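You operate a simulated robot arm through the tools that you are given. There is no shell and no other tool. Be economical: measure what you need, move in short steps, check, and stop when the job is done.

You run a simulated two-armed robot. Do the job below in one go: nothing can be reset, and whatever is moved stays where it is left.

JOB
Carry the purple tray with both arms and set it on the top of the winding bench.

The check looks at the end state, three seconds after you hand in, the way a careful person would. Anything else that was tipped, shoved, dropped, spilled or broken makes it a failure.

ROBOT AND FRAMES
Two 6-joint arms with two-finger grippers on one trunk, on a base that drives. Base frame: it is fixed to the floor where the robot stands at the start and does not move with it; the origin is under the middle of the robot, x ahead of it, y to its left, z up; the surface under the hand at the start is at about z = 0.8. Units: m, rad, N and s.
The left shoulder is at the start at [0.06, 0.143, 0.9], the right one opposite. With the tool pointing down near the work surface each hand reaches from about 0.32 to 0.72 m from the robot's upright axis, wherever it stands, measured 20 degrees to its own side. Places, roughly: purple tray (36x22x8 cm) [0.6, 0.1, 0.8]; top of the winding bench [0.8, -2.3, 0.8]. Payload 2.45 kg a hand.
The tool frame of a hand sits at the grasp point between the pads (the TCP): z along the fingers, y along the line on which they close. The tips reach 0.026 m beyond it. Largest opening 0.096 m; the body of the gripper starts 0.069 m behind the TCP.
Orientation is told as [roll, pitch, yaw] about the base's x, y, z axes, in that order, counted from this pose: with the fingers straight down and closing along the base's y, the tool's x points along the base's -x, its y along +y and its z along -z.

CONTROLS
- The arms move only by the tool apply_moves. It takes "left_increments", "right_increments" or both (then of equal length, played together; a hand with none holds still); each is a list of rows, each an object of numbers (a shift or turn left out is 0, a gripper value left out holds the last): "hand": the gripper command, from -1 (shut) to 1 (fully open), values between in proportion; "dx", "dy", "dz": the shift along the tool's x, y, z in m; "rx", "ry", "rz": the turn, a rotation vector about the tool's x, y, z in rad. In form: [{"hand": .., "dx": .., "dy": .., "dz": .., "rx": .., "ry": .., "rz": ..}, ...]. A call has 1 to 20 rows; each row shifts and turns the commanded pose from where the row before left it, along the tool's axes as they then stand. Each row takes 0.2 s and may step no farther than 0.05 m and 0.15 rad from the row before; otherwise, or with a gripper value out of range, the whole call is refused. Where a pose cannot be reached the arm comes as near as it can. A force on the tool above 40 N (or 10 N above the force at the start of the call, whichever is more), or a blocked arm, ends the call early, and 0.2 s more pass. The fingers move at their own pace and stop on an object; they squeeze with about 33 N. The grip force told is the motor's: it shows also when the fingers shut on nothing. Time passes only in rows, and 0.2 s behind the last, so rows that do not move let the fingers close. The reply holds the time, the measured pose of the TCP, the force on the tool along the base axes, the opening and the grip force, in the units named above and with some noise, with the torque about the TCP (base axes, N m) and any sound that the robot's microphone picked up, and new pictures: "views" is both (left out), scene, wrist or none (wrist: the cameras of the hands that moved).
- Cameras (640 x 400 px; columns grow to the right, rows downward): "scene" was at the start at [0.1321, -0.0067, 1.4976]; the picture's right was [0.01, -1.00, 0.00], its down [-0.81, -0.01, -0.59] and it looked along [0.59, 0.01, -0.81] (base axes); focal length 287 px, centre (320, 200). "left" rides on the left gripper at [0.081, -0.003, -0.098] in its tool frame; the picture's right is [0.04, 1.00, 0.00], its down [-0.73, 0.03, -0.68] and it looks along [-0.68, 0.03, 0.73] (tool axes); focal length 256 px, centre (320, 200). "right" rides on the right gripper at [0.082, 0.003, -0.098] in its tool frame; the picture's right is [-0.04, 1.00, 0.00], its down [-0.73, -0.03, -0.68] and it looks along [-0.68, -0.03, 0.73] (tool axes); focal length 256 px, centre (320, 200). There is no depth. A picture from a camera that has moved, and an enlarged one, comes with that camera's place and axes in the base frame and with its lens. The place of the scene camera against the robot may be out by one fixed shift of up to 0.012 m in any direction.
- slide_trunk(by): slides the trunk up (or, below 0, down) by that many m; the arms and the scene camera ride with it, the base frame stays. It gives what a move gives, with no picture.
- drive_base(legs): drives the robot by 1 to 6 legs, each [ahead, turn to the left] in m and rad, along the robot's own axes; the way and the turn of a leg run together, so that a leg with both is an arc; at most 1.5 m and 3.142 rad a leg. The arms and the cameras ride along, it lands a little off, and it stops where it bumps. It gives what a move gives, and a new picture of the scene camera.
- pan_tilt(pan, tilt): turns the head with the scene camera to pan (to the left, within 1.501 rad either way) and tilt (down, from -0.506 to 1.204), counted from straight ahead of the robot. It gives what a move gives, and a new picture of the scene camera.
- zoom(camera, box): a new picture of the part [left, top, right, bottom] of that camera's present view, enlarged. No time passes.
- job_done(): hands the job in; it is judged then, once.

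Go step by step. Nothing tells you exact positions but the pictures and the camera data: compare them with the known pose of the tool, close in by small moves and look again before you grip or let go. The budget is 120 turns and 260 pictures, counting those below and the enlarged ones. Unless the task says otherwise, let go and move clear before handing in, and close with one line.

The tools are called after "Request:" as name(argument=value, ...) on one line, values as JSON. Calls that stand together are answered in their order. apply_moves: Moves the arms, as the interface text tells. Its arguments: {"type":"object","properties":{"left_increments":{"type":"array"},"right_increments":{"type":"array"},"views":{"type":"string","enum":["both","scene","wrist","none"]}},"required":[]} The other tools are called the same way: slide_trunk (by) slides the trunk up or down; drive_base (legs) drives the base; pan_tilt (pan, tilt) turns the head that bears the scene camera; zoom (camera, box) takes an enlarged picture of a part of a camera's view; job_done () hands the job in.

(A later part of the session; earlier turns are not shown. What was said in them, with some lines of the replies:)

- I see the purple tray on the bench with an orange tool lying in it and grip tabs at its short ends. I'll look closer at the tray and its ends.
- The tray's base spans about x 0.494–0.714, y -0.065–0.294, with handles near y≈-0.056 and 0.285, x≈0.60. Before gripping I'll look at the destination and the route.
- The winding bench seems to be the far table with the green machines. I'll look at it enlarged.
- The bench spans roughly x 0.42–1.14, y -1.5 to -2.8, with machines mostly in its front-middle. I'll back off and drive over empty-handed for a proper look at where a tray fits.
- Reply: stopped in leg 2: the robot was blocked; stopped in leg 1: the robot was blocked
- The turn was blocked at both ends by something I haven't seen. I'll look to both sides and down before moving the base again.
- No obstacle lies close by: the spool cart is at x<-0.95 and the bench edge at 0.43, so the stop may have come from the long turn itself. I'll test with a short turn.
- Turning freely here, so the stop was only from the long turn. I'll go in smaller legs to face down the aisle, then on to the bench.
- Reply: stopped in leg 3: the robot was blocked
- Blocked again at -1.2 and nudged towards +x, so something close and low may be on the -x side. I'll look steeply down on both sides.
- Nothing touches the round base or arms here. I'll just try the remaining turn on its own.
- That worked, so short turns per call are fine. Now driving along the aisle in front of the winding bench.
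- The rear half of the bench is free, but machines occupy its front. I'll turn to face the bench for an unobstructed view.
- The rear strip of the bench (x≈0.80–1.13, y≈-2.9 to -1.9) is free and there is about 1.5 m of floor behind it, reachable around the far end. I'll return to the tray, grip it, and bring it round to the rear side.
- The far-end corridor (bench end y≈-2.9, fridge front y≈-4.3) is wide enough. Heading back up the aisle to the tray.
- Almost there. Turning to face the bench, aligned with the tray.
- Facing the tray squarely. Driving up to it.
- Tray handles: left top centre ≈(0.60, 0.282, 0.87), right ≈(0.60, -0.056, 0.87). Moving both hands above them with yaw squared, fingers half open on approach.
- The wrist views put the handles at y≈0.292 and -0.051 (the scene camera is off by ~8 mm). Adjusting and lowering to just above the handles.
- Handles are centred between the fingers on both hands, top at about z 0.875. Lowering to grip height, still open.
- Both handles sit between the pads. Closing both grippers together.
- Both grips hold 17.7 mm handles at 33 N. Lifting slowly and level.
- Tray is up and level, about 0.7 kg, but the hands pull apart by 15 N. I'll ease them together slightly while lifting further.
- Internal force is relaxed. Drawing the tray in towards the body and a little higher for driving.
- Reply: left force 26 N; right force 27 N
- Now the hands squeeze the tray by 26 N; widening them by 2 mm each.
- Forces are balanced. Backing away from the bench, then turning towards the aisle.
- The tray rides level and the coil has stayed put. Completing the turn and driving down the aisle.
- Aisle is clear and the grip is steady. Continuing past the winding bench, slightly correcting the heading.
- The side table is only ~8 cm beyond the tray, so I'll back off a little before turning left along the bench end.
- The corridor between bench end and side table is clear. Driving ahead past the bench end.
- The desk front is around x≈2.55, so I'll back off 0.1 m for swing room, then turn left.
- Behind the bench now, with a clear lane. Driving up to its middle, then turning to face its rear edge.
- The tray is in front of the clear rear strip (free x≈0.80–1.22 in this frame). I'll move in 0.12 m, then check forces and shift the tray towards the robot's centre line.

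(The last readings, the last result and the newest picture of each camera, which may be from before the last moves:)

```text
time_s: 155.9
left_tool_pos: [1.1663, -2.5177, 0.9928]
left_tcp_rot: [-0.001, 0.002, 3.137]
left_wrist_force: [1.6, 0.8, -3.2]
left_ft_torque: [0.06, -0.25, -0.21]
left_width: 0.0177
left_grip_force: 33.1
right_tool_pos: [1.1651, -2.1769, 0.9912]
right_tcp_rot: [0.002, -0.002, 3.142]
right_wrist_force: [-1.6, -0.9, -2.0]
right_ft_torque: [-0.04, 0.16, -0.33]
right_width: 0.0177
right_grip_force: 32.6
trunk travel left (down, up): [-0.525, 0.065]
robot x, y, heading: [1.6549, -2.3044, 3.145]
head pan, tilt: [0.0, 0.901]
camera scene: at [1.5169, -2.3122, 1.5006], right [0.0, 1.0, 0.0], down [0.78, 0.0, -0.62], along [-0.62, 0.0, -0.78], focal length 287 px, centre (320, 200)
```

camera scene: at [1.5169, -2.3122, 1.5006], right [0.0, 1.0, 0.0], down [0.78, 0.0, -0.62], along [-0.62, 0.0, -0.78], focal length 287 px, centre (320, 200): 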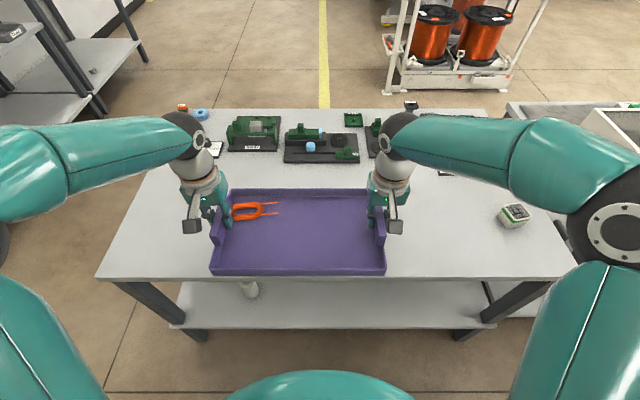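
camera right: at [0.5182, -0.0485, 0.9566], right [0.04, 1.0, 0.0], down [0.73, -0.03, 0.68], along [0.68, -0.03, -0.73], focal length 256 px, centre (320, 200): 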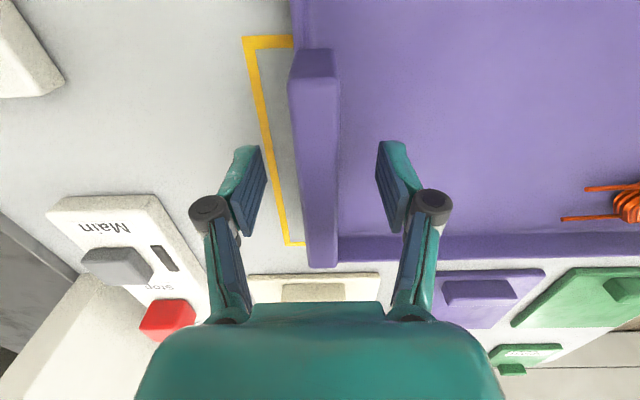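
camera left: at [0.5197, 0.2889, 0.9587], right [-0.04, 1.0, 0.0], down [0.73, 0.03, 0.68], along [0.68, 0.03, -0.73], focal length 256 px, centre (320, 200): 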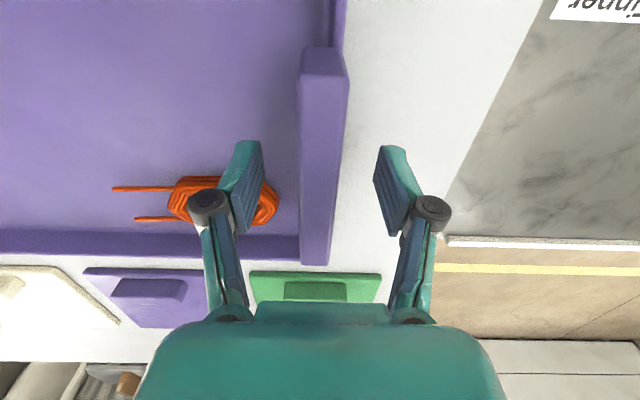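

Rear edge at x≈1.216, machine bases end at x≈0.80. Extending the tray to centre x≈1.01, still well above the bench.

Request:
apply_moves(left_increments=[{"dx": -0.006}, {"dx": -0.012}, {"dx": -0.016}, {"dx": -0.018}, {"dx": -0.018}, {"dx": -0.018}, {"dx": -0.018}, {"dx": -0.018}, {"dx": -0.016}, {"dx": -0.01}, {"dx": -0.005}, {}], right_increments=[{"dx": -0.006}, {"dx": -0.012}, {"dx": -0.016}, {"dx": -0.018}, {"dx": -0.018}, {"dx": -0.018}, {"dx": -0.018}, {"dx": -0.018}, {"dx": -0.016}, {"dx": -0.01}, {"dx": -0.005}, {}], views="both")

```text
time_s: 158.5
left_tool_pos: [1.0112, -2.5187, 0.9911]
left_tcp_rot: [-0.001, 0.003, 3.14]
left_wrist_force: [1.4, 3.6, -3.9]
left_ft_torque: [0.02, 0.06, -0.22]
left_width: 0.0176
left_grip_force: 33.2
right_tool_pos: [1.0118, -2.1762, 0.9914]
right_tcp_rot: [0.002, -0.002, -3.142]
right_wrist_force: [-1.8, -3.7, -2.3]
right_ft_torque: [-0.11, -0.1, -0.35]
right_width: 0.0176
right_grip_force: 33.0
trunk travel left (down, up): [-0.525, 0.065]
robot x, y, heading: [1.6536, -2.3069, 3.14]
head pan, tilt: [0.0, 0.901]
camera scene: at [1.5166, -2.3121, 1.5006], right [0.0, 1.0, 0.0], down [0.78, 0.0, -0.62], along [-0.62, 0.0, -0.78], focal length 287 px, centre (320, 200)
camera right: at [1.0932, -2.1807, 1.0898], right [-0.04, -1.0, 0.0], down [-0.73, 0.03, 0.68], along [-0.68, 0.03, -0.73], focal length 256 px, centre (320, 200)
camera left: at [1.0922, -2.5157, 1.0907], right [0.04, -1.0, 0.0], down [-0.74, -0.03, 0.68], along [-0.68, -0.03, -0.74], focal length 256 px, centre (320, 200)
```

scene: 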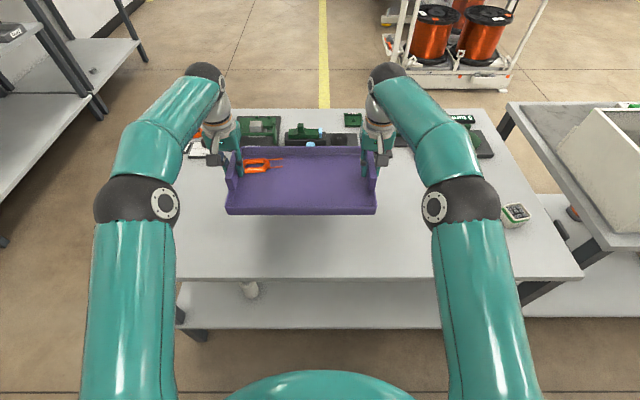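
right: 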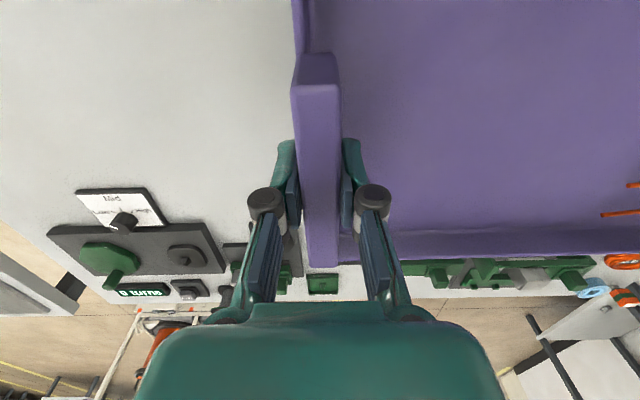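
left: 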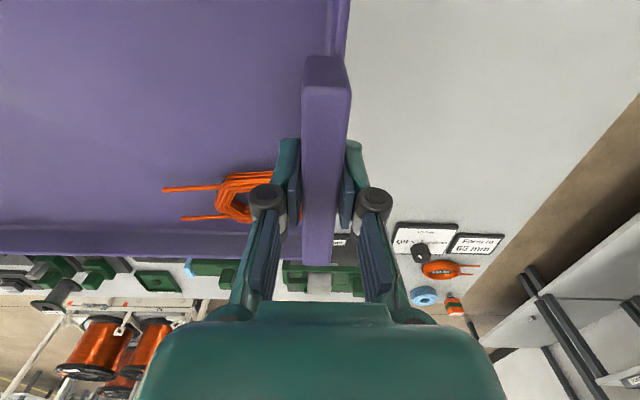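

Tray is over empty bench, with about 10 cm to the machines ahead. Lowering 9 cm, then checking.

Request:
apply_moves(left_increments=[{"dz": 0.005}, {"dz": 0.01}, {"dz": 0.015}, {"dz": 0.015}, {"dz": 0.015}, {"dz": 0.015}, {"dz": 0.01}, {"dz": 0.005}, {}], right_increments=[{"dz": 0.005}, {"dz": 0.01}, {"dz": 0.015}, {"dz": 0.015}, {"dz": 0.015}, {"dz": 0.015}, {"dz": 0.01}, {"dz": 0.005}, {}], views="scene")

```text
time_s: 160.5
left_tool_pos: [1.0108, -2.5188, 0.9014]
left_tcp_rot: [0.0, 0.002, 3.14]
left_wrist_force: [1.0, -4.9, -3.2]
left_ft_torque: [-0.11, -0.02, -0.19]
left_width: 0.0178
left_grip_force: 32.9
right_tool_pos: [1.0108, -2.1764, 0.9008]
right_tcp_rot: [0.001, -0.002, 3.141]
right_wrist_force: [-1.7, 4.5, -1.4]
right_ft_torque: [0.06, -0.06, -0.28]
right_width: 0.0178
right_grip_force: 32.8
trunk travel left (down, up): [-0.525, 0.065]
robot x, y, heading: [1.6571, -2.3088, 3.142]
head pan, tilt: [0.0, 0.901]
camera scene: at [1.5164, -2.3121, 1.5006], right [0.0, 1.0, 0.0], down [0.78, 0.0, -0.62], along [-0.62, 0.0, -0.78], focal length 287 px, centre (320, 200)
```

scene: 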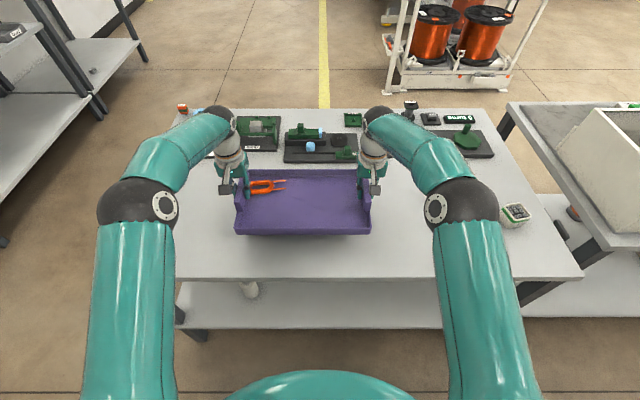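

About 4 cm to go. Lowering gently towards contact.

Request:
apply_moves(left_increments=[{"dz": 0.01}, {"dz": 0.01}, {"dz": 0.008}, {"dz": 0.004}, {}], right_increments=[{"dz": 0.01}, {"dz": 0.01}, {"dz": 0.008}, {"dz": 0.004}, {}], views="none")

Request:
apply_moves(left_increments=[{"dz": 0.003}, {"dz": 0.003}, {"dz": 0.003}, {}], right_increments=[{"dz": 0.003}, {"dz": 0.003}, {"dz": 0.003}, {}], views="scene")

```text
time_s: 161.7
left_tool_pos: [1.0117, -2.5181, 0.871]
left_tcp_rot: [-0.001, 0.003, 3.14]
left_wrist_force: [0.1, -9.3, -2.9]
left_ft_torque: [-0.13, -0.19, -0.03]
left_width: 0.0177
left_grip_force: 33.1
right_tool_pos: [1.0097, -2.1778, 0.8696]
right_tcp_rot: [0.003, -0.001, 3.141]
right_wrist_force: [-0.7, 7.7, -2.5]
right_ft_torque: [0.25, 0.06, -0.12]
right_width: 0.0179
right_grip_force: 33.6
trunk travel left (down, up): [-0.525, 0.065]
robot x, y, heading: [1.6544, -2.3066, 3.135]
head pan, tilt: [0.0, 0.901]
```

```text
time_s: 162.7
left_tool_pos: [1.0094, -2.5187, 0.8625]
left_tcp_rot: [0.0, 0.002, 3.14]
left_wrist_force: [1.1, -12.3, -3.2]
left_ft_torque: [-0.34, 0.22, -0.1]
left_width: 0.0175
left_grip_force: 33.0
right_tool_pos: [1.0104, -2.1767, 0.86]
right_tcp_rot: [0.0, -0.002, 3.142]
right_wrist_force: [-0.1, 11.9, -1.7]
right_ft_torque: [0.22, -0.24, -0.16]
right_width: 0.0175
right_grip_force: 33.0
trunk travel left (down, up): [-0.525, 0.065]
robot x, y, heading: [1.656, -2.3017, 3.138]
head pan, tilt: [0.0, 0.901]
camera scene: at [1.5164, -2.3121, 1.5006], right [0.0, 1.0, 0.0], down [0.78, 0.0, -0.62], along [-0.62, 0.0, -0.78], focal length 287 px, centre (320, 200)
```

scene: 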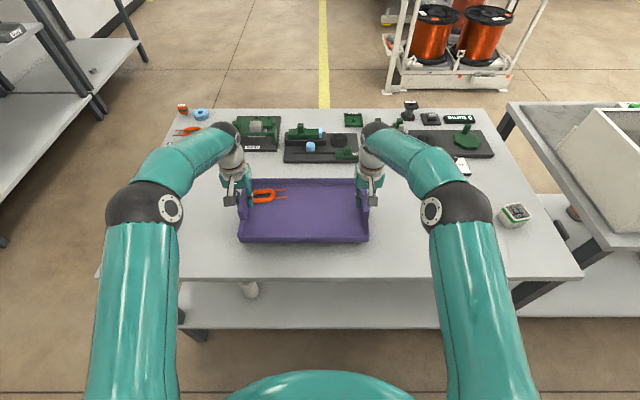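

Not touching yet. Going down in 1.5 mm steps until the weight transfers.

Request:
apply_moves(left_increments=[{"dz": 0.0015}, {"dz": 0.0015}, {}], right_increments=[{"dz": 0.0015}, {}, {}], views="none")

```text
time_s: 163.5
left_tool_pos: [1.0113, -2.5182, 0.8599]
left_tcp_rot: [-0.002, 0.003, 3.139]
left_wrist_force: [1.4, -15.7, -2.5]
left_ft_torque: [-0.21, 0.17, -0.19]
left_width: 0.0179
left_grip_force: 32.6
right_tool_pos: [1.0112, -2.1761, 0.8597]
right_tcp_rot: [0.001, -0.003, 3.141]
right_wrist_force: [-3.0, 15.6, -2.8]
right_ft_torque: [0.45, -0.25, -0.31]
right_width: 0.0175
right_grip_force: 32.6
trunk travel left (down, up): [-0.525, 0.065]
robot x, y, heading: [1.658, -2.305, 3.133]
head pan, tilt: [0.0, 0.901]
```

Request:
apply_moves(left_increments=[{"dy": 0.001}, {"dz": 0.0015}, {"dz": 0.0015}, {}], right_increments=[{"dy": -0.001}, {"dz": 0.0015}, {"dz": 0.0015}, {}], views="none")

```text
time_s: 164.5
left_tool_pos: [1.0104, -2.5186, 0.8553]
left_tcp_rot: [-0.002, 0.001, 3.139]
left_wrist_force: [0.4, -8.7, -3.0]
left_ft_torque: [-0.16, -0.1, -0.14]
left_width: 0.0176
left_grip_force: 32.8
right_tool_pos: [1.0109, -2.1753, 0.8563]
right_tcp_rot: [0.002, -0.001, 3.142]
right_wrist_force: [-1.3, 9.1, -3.4]
right_ft_torque: [0.23, -0.01, -0.23]
right_width: 0.0176
right_grip_force: 33.0
trunk travel left (down, up): [-0.525, 0.065]
robot x, y, heading: [1.6598, -2.3018, 3.139]
head pan, tilt: [0.0, 0.901]
```

The hands still carry the weight at z 0.856, so this bench is slightly lower than the first one, or the tray slipped slightly in the grip. I'll look at the gap before going on.

Request:
zoom(camera="scene", box=[210, 160, 400, 280])

Request:
apply_moves(left_increments=[{"dz": 0.002}, {"dz": 0.002}, {}], right_increments=[{"dz": 0.002}, {"dz": 0.002}, {}], views="none")

```text
3.33 times, centred on (305, 220) of scene
camera zoom: at [1.5163, -2.3121, 1.5006], right [0.0, 1.0, 0.0], down [0.78, 0.0, -0.62], along [-0.62, 0.0, -0.78], focal length 958 px, centre (370, 133)
```

zoom: 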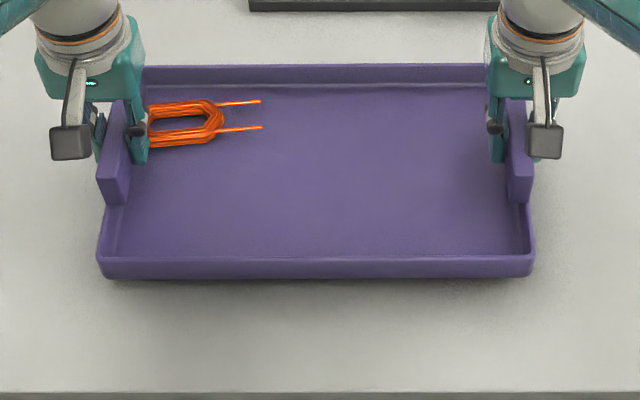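

```text
time_s: 165.3
left_tool_pos: [1.0115, -2.5185, 0.8515]
left_tcp_rot: [-0.002, 0.002, 3.138]
left_wrist_force: [-0.5, -6.9, -3.1]
left_ft_torque: [-0.17, -0.3, 0.08]
left_width: 0.0176
left_grip_force: 33.8
right_tool_pos: [1.0105, -2.1765, 0.8523]
right_tcp_rot: [0.002, -0.002, 3.141]
right_wrist_force: [0.2, 6.7, -2.2]
right_ft_torque: [0.12, 0.22, 0.0]
right_width: 0.0179
right_grip_force: 33.4
trunk travel left (down, up): [-0.525, 0.065]
robot x, y, heading: [1.6583, -2.3041, 3.138]
head pan, tilt: [0.0, 0.901]
```

The shadow shows a small gap still. Continuing down in small steps, watching the vertical force.

Request:
apply_moves(left_increments=[{"dz": 0.002}, {"dz": 0.002}, {"dz": 0.002}, {}], right_increments=[{"dz": 0.002}, {"dz": 0.002}, {"dz": 0.002}, {}], views="none")

```text
time_s: 166.3
left_tool_pos: [1.0105, -2.5174, 0.8452]
left_tcp_rot: [-0.003, 0.003, 3.14]
left_wrist_force: [-0.1, -3.2, -3.1]
left_ft_torque: [-0.1, -0.2, 0.13]
left_width: 0.0177
left_grip_force: 33.1
right_tool_pos: [1.0098, -2.1763, 0.8481]
right_tcp_rot: [0.001, -0.001, -3.14]
right_wrist_force: [0.0, 3.8, -2.1]
right_ft_torque: [0.07, 0.14, -0.02]
right_width: 0.0176
right_grip_force: 33.1
trunk travel left (down, up): [-0.525, 0.065]
robot x, y, heading: [1.654, -2.3086, 3.138]
head pan, tilt: [0.0, 0.901]
```

Request:
apply_moves(left_increments=[{}, {"dz": 0.002}, {"dz": 0.002}, {}], right_increments=[{"dz": 0.002}, {"dz": 0.002}, {"dz": 0.002}, {}], views="scene")

Request:
zoom(camera="scene", box=[210, 160, 400, 280])

```text
time_s: 167.3
left_tool_pos: [1.0118, -2.5178, 0.844]
left_tcp_rot: [-0.002, -0.002, 3.137]
left_wrist_force: [1.7, 1.6, 7.5]
left_ft_torque: [0.09, 0.15, -0.11]
left_width: 0.0176
left_grip_force: 33.0
right_tool_pos: [1.0096, -2.1761, 0.8413]
right_tcp_rot: [0.004, -0.004, 3.142]
right_wrist_force: [-1.1, -2.0, -3.2]
right_ft_torque: [-0.02, 0.88, -0.19]
right_width: 0.0179
right_grip_force: 33.3
trunk travel left (down, up): [-0.525, 0.065]
robot x, y, heading: [1.6571, -2.3056, 3.14]
head pan, tilt: [0.0, 0.901]
camera scene: at [1.5179, -2.3116, 1.5009], right [0.0, 1.0, 0.0], down [0.78, 0.0, -0.62], along [-0.62, 0.0, -0.78], focal length 287 px, centre (320, 200)
```

scene: 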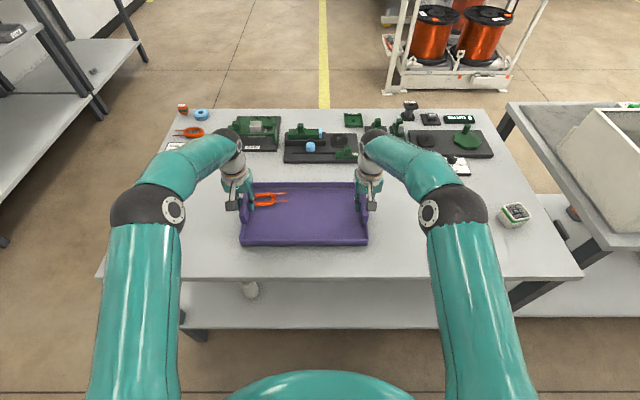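

```text
3.33 times, centred on (305, 220) of scene
camera zoom: at [1.5179, -2.3116, 1.5009], right [0.0, 1.0, 0.0], down [0.78, 0.0, -0.62], along [-0.62, 0.0, -0.78], focal length 958 px, centre (370, 133)
```

zoom: 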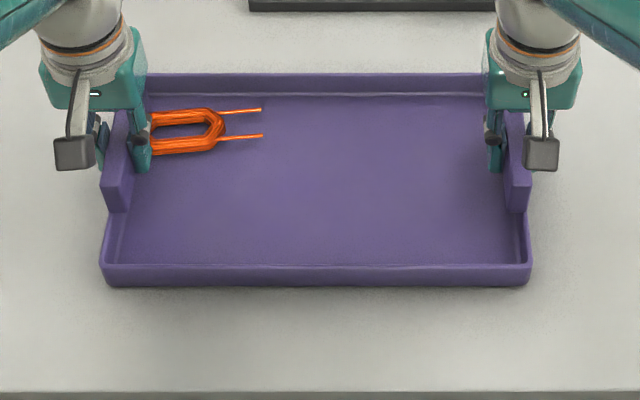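

The left side has touched down; easing the right side down to match.

Request:
apply_moves(right_increments=[{"dz": 0.001}, {"dz": 0.001}, {}], views="none")

```text
time_s: 168.1
left_tool_pos: [1.0104, -2.5167, 0.8434]
left_tcp_rot: [-0.003, -0.003, 3.139]
left_wrist_force: [-4.1, 7.4, 2.5]
left_ft_torque: [0.21, 1.1, 0.05]
left_width: 0.0178
left_grip_force: 33.2
right_tool_pos: [1.0109, -2.1769, 0.8405]
right_tcp_rot: [0.004, -0.007, 3.141]
right_wrist_force: [1.2, -2.5, 9.3]
right_ft_torque: [-0.11, 0.93, -0.09]
right_width: 0.0177
right_grip_force: 33.0
trunk travel left (down, up): [-0.525, 0.065]
robot x, y, heading: [1.6569, -2.306, 3.137]
head pan, tilt: [0.0, 0.901]
```

Both sides rest on the bench. Opening the fingers just a few millimetres, so the coil isn't pushed.

Request:
apply_moves(left_increments=[{"hand": -0.5}, {"hand": -0.4}, {}, {}], right_increments=[{"hand": -0.5}, {"hand": -0.4}, {}, {}], views="both")

```text
time_s: 169.1
left_tool_pos: [1.0119, -2.519, 0.8432]
left_tcp_rot: [-0.002, 0.001, 3.14]
left_wrist_force: [0.0, -0.4, 0.3]
left_ft_torque: [0.01, 0.0, 0.03]
left_width: 0.0289
left_grip_force: 0.1
right_tool_pos: [1.011, -2.175, 0.8381]
right_tcp_rot: [0.001, -0.003, 3.142]
right_wrist_force: [-0.6, 0.7, 0.1]
right_ft_torque: [0.01, -0.02, 0.0]
right_width: 0.0289
right_grip_force: 0.1
trunk travel left (down, up): [-0.525, 0.065]
robot x, y, heading: [1.6566, -2.3079, 3.139]
head pan, tilt: [0.0, 0.901]
camera scene: at [1.5169, -2.3121, 1.5007], right [0.0, 1.0, 0.0], down [0.78, 0.0, -0.62], along [-0.62, 0.0, -0.78], focal length 287 px, centre (320, 200)
camera right: at [1.0925, -2.1801, 0.9364], right [-0.04, -1.0, 0.0], down [-0.73, 0.03, 0.68], along [-0.68, 0.03, -0.73], focal length 256 px, centre (320, 200)
camera left: at [1.0931, -2.5163, 0.941], right [0.04, -1.0, 0.0], down [-0.73, -0.03, 0.68], along [-0.68, -0.02, -0.74], focal length 256 px, centre (320, 200)
```

scene: 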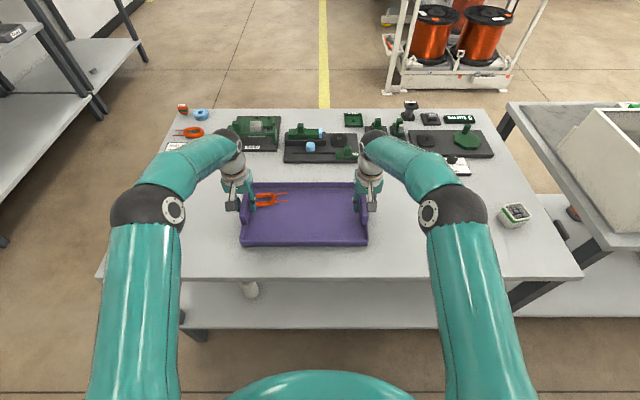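
right: 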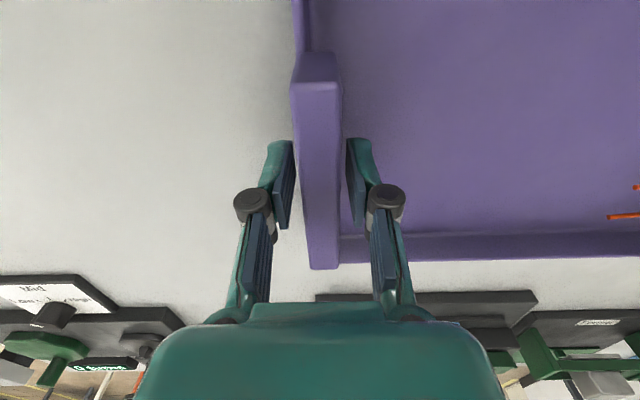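
left: 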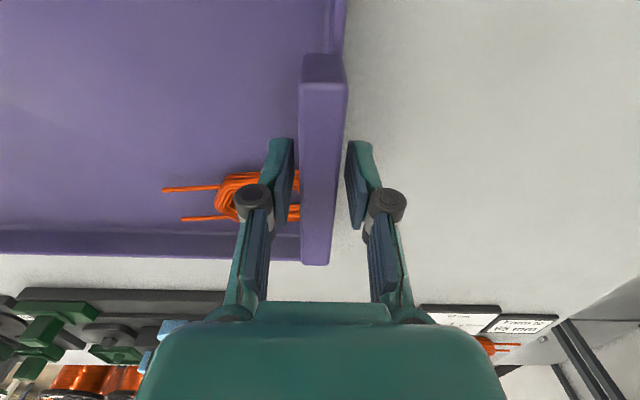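

Released with no residual force; both fingers stand clear of the handles. Lifting straight up slowly, watching the coil beside the left inner finger.

Request:
apply_moves(left_increments=[{"dz": -0.005}, {"dz": -0.01}, {"dz": -0.01}, {"dz": -0.01}, {"dz": -0.01}, {}], right_increments=[{"dz": -0.005}, {"dz": -0.01}, {"dz": -0.01}, {"dz": -0.01}, {"dz": -0.01}, {}], views="both")

```text
time_s: 170.5
left_tool_pos: [1.0117, -2.5195, 0.8886]
left_tcp_rot: [-0.001, 0.003, 3.139]
left_wrist_force: [-0.3, 0.6, -0.5]
left_ft_torque: [-0.02, 0.0, -0.03]
left_width: 0.0291
left_grip_force: 0.1
right_tool_pos: [1.0118, -2.1756, 0.8828]
right_tcp_rot: [0.0, -0.001, 3.143]
right_wrist_force: [-0.1, 0.3, 0.3]
right_ft_torque: [-0.01, 0.01, -0.02]
right_width: 0.0287
right_grip_force: 0.1
trunk travel left (down, up): [-0.525, 0.065]
robot x, y, heading: [1.6574, -2.3044, 3.14]
head pan, tilt: [0.0, 0.901]
camera scene: at [1.5168, -2.312, 1.5006], right [0.0, 1.0, 0.0], down [0.78, 0.0, -0.62], along [-0.62, 0.0, -0.78], focal length 287 px, centre (320, 200)
camera right: at [1.0932, -2.1806, 0.9812], right [-0.04, -1.0, 0.0], down [-0.73, 0.03, 0.68], along [-0.68, 0.03, -0.73], focal length 256 px, centre (320, 200)
camera left: at [1.0939, -2.5159, 0.9867], right [0.04, -1.0, 0.0], down [-0.73, -0.03, 0.68], along [-0.68, -0.02, -0.74], focal length 256 px, centre (320, 200)
```

scene: 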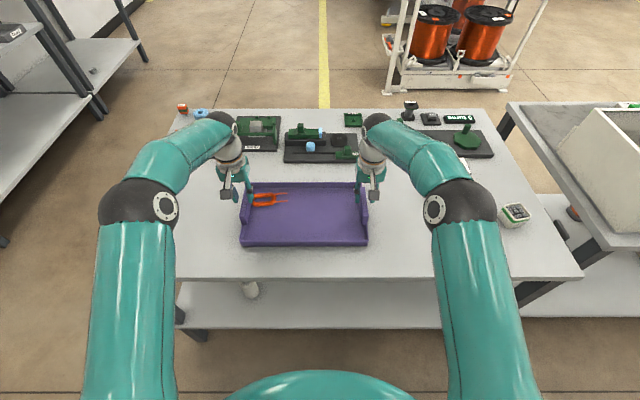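
right: 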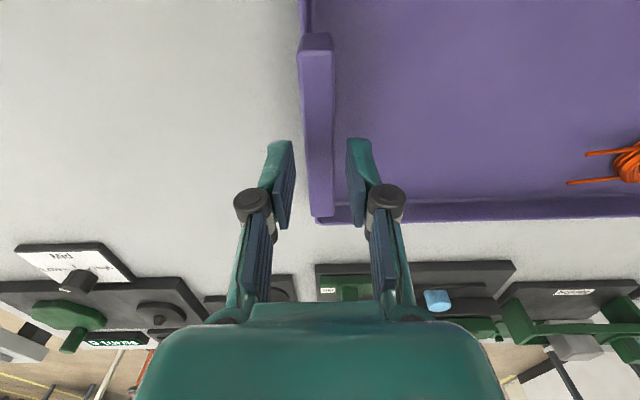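
left: 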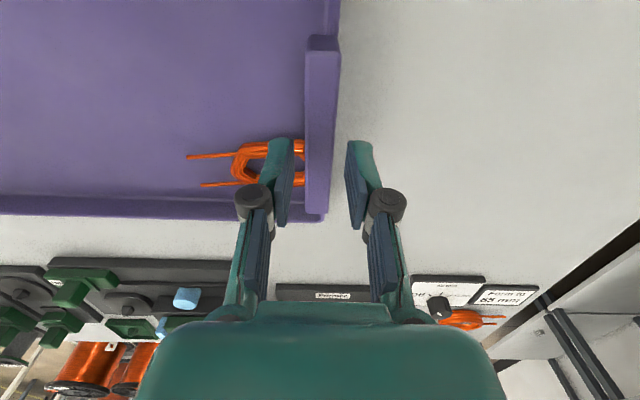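

The coil stays in the tray. Raising the hands well clear and drawing them back.

Request:
apply_moves(left_increments=[{"dz": -0.02}, {"dz": -0.03}, {"dz": -0.03}, {"dz": -0.03}, {"dz": -0.03, "dx": 0.02}, {"dx": 0.03}, {"dx": 0.03}, {"dx": 0.03}, {}], right_increments=[{"dz": -0.02}, {"dz": -0.03}, {"dz": -0.03}, {"dz": -0.03}, {"dz": -0.03, "dx": 0.02}, {"dx": 0.03}, {"dx": 0.03}, {"dx": 0.03}, {}], views="scene")

Request:
drive_base(legs=[[-0.15, 0]])

Request:
zoom(camera="scene", box=[180, 60, 420, 210])

```text
time_s: 172.5
left_tool_pos: [1.1191, -2.5216, 1.0248]
left_tcp_rot: [0.0, 0.003, 3.136]
left_wrist_force: [-0.4, 0.4, 0.3]
left_ft_torque: [-0.04, -0.04, -0.03]
left_width: 0.0286
left_grip_force: 0.1
right_tool_pos: [1.1198, -2.1759, 1.0239]
right_tcp_rot: [0.001, -0.003, 3.141]
right_wrist_force: [0.4, -0.5, 1.2]
right_ft_torque: [0.01, -0.05, -0.05]
right_width: 0.0286
right_grip_force: 0.1
trunk travel left (down, up): [-0.525, 0.065]
robot x, y, heading: [1.6548, -2.305, 3.14]
head pan, tilt: [0.0, 0.901]
camera scene: at [1.5159, -2.3121, 1.5005], right [0.0, 1.0, 0.0], down [0.78, 0.0, -0.62], along [-0.62, 0.0, -0.78], focal length 287 px, centre (320, 200)
```

scene: 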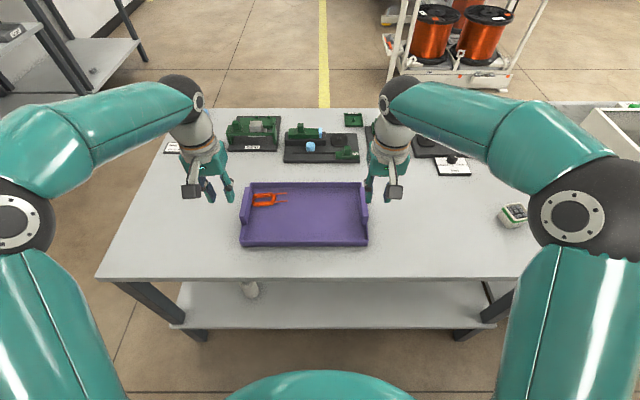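

```text
time_s: 173.9
left_tool_pos: [1.2737, -2.5195, 1.0277]
left_tcp_rot: [-0.003, 0.001, 3.14]
left_wrist_force: [-0.1, -0.6, -0.3]
left_ft_torque: [0.02, 0.05, -0.01]
left_width: 0.0289
left_grip_force: 0.0
right_tool_pos: [1.2737, -2.176, 1.0252]
right_tcp_rot: [0.002, -0.003, 3.14]
right_wrist_force: [-0.5, 0.0, -0.2]
right_ft_torque: [0.0, 0.0, -0.02]
right_width: 0.0287
right_grip_force: 0.1
trunk travel left (down, up): [-0.525, 0.065]
robot x, y, heading: [1.809, -2.3078, 3.139]
head pan, tilt: [0.0, 0.901]
camera scene: at [1.6713, -2.3124, 1.501], right [0.0, 1.0, 0.0], down [0.78, 0.0, -0.62], along [-0.62, 0.0, -0.78], focal length 287 px, centre (320, 200)
```

scene: 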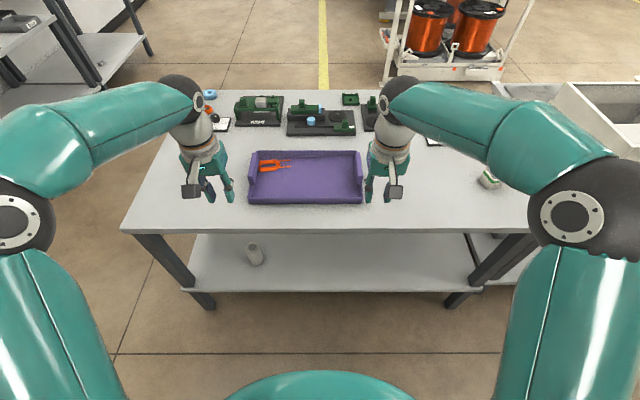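

```text
2.67 times, centred on (300, 135) of scene
camera zoom: at [1.6713, -2.3124, 1.501], right [0.0, 1.0, 0.0], down [0.78, 0.0, -0.62], along [-0.62, 0.0, -0.78], focal length 766 px, centre (373, 373)
```

zoom: 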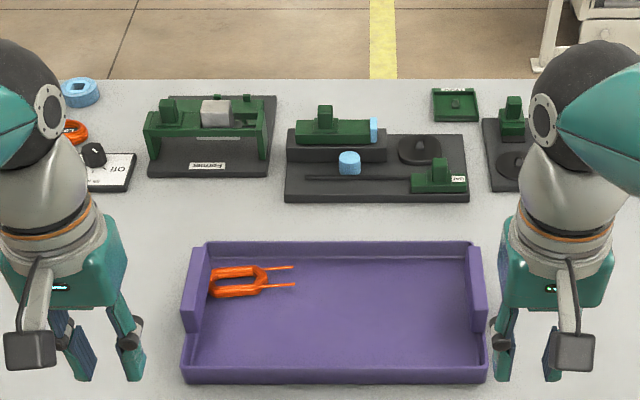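

The tray stands flat on the winding bench with the coil still inside, nothing else is disturbed, and the hands are clear. Handing in.

Request:
job_done()

```text
The job is handed in.
```

The purple tray is on the top of the winding bench: both arms carried it there and set it down flat on the clear rear strip. The orange coil is still inside but slid toward one end on the way. In the last pictures nothing else on the bench looks disturbed.
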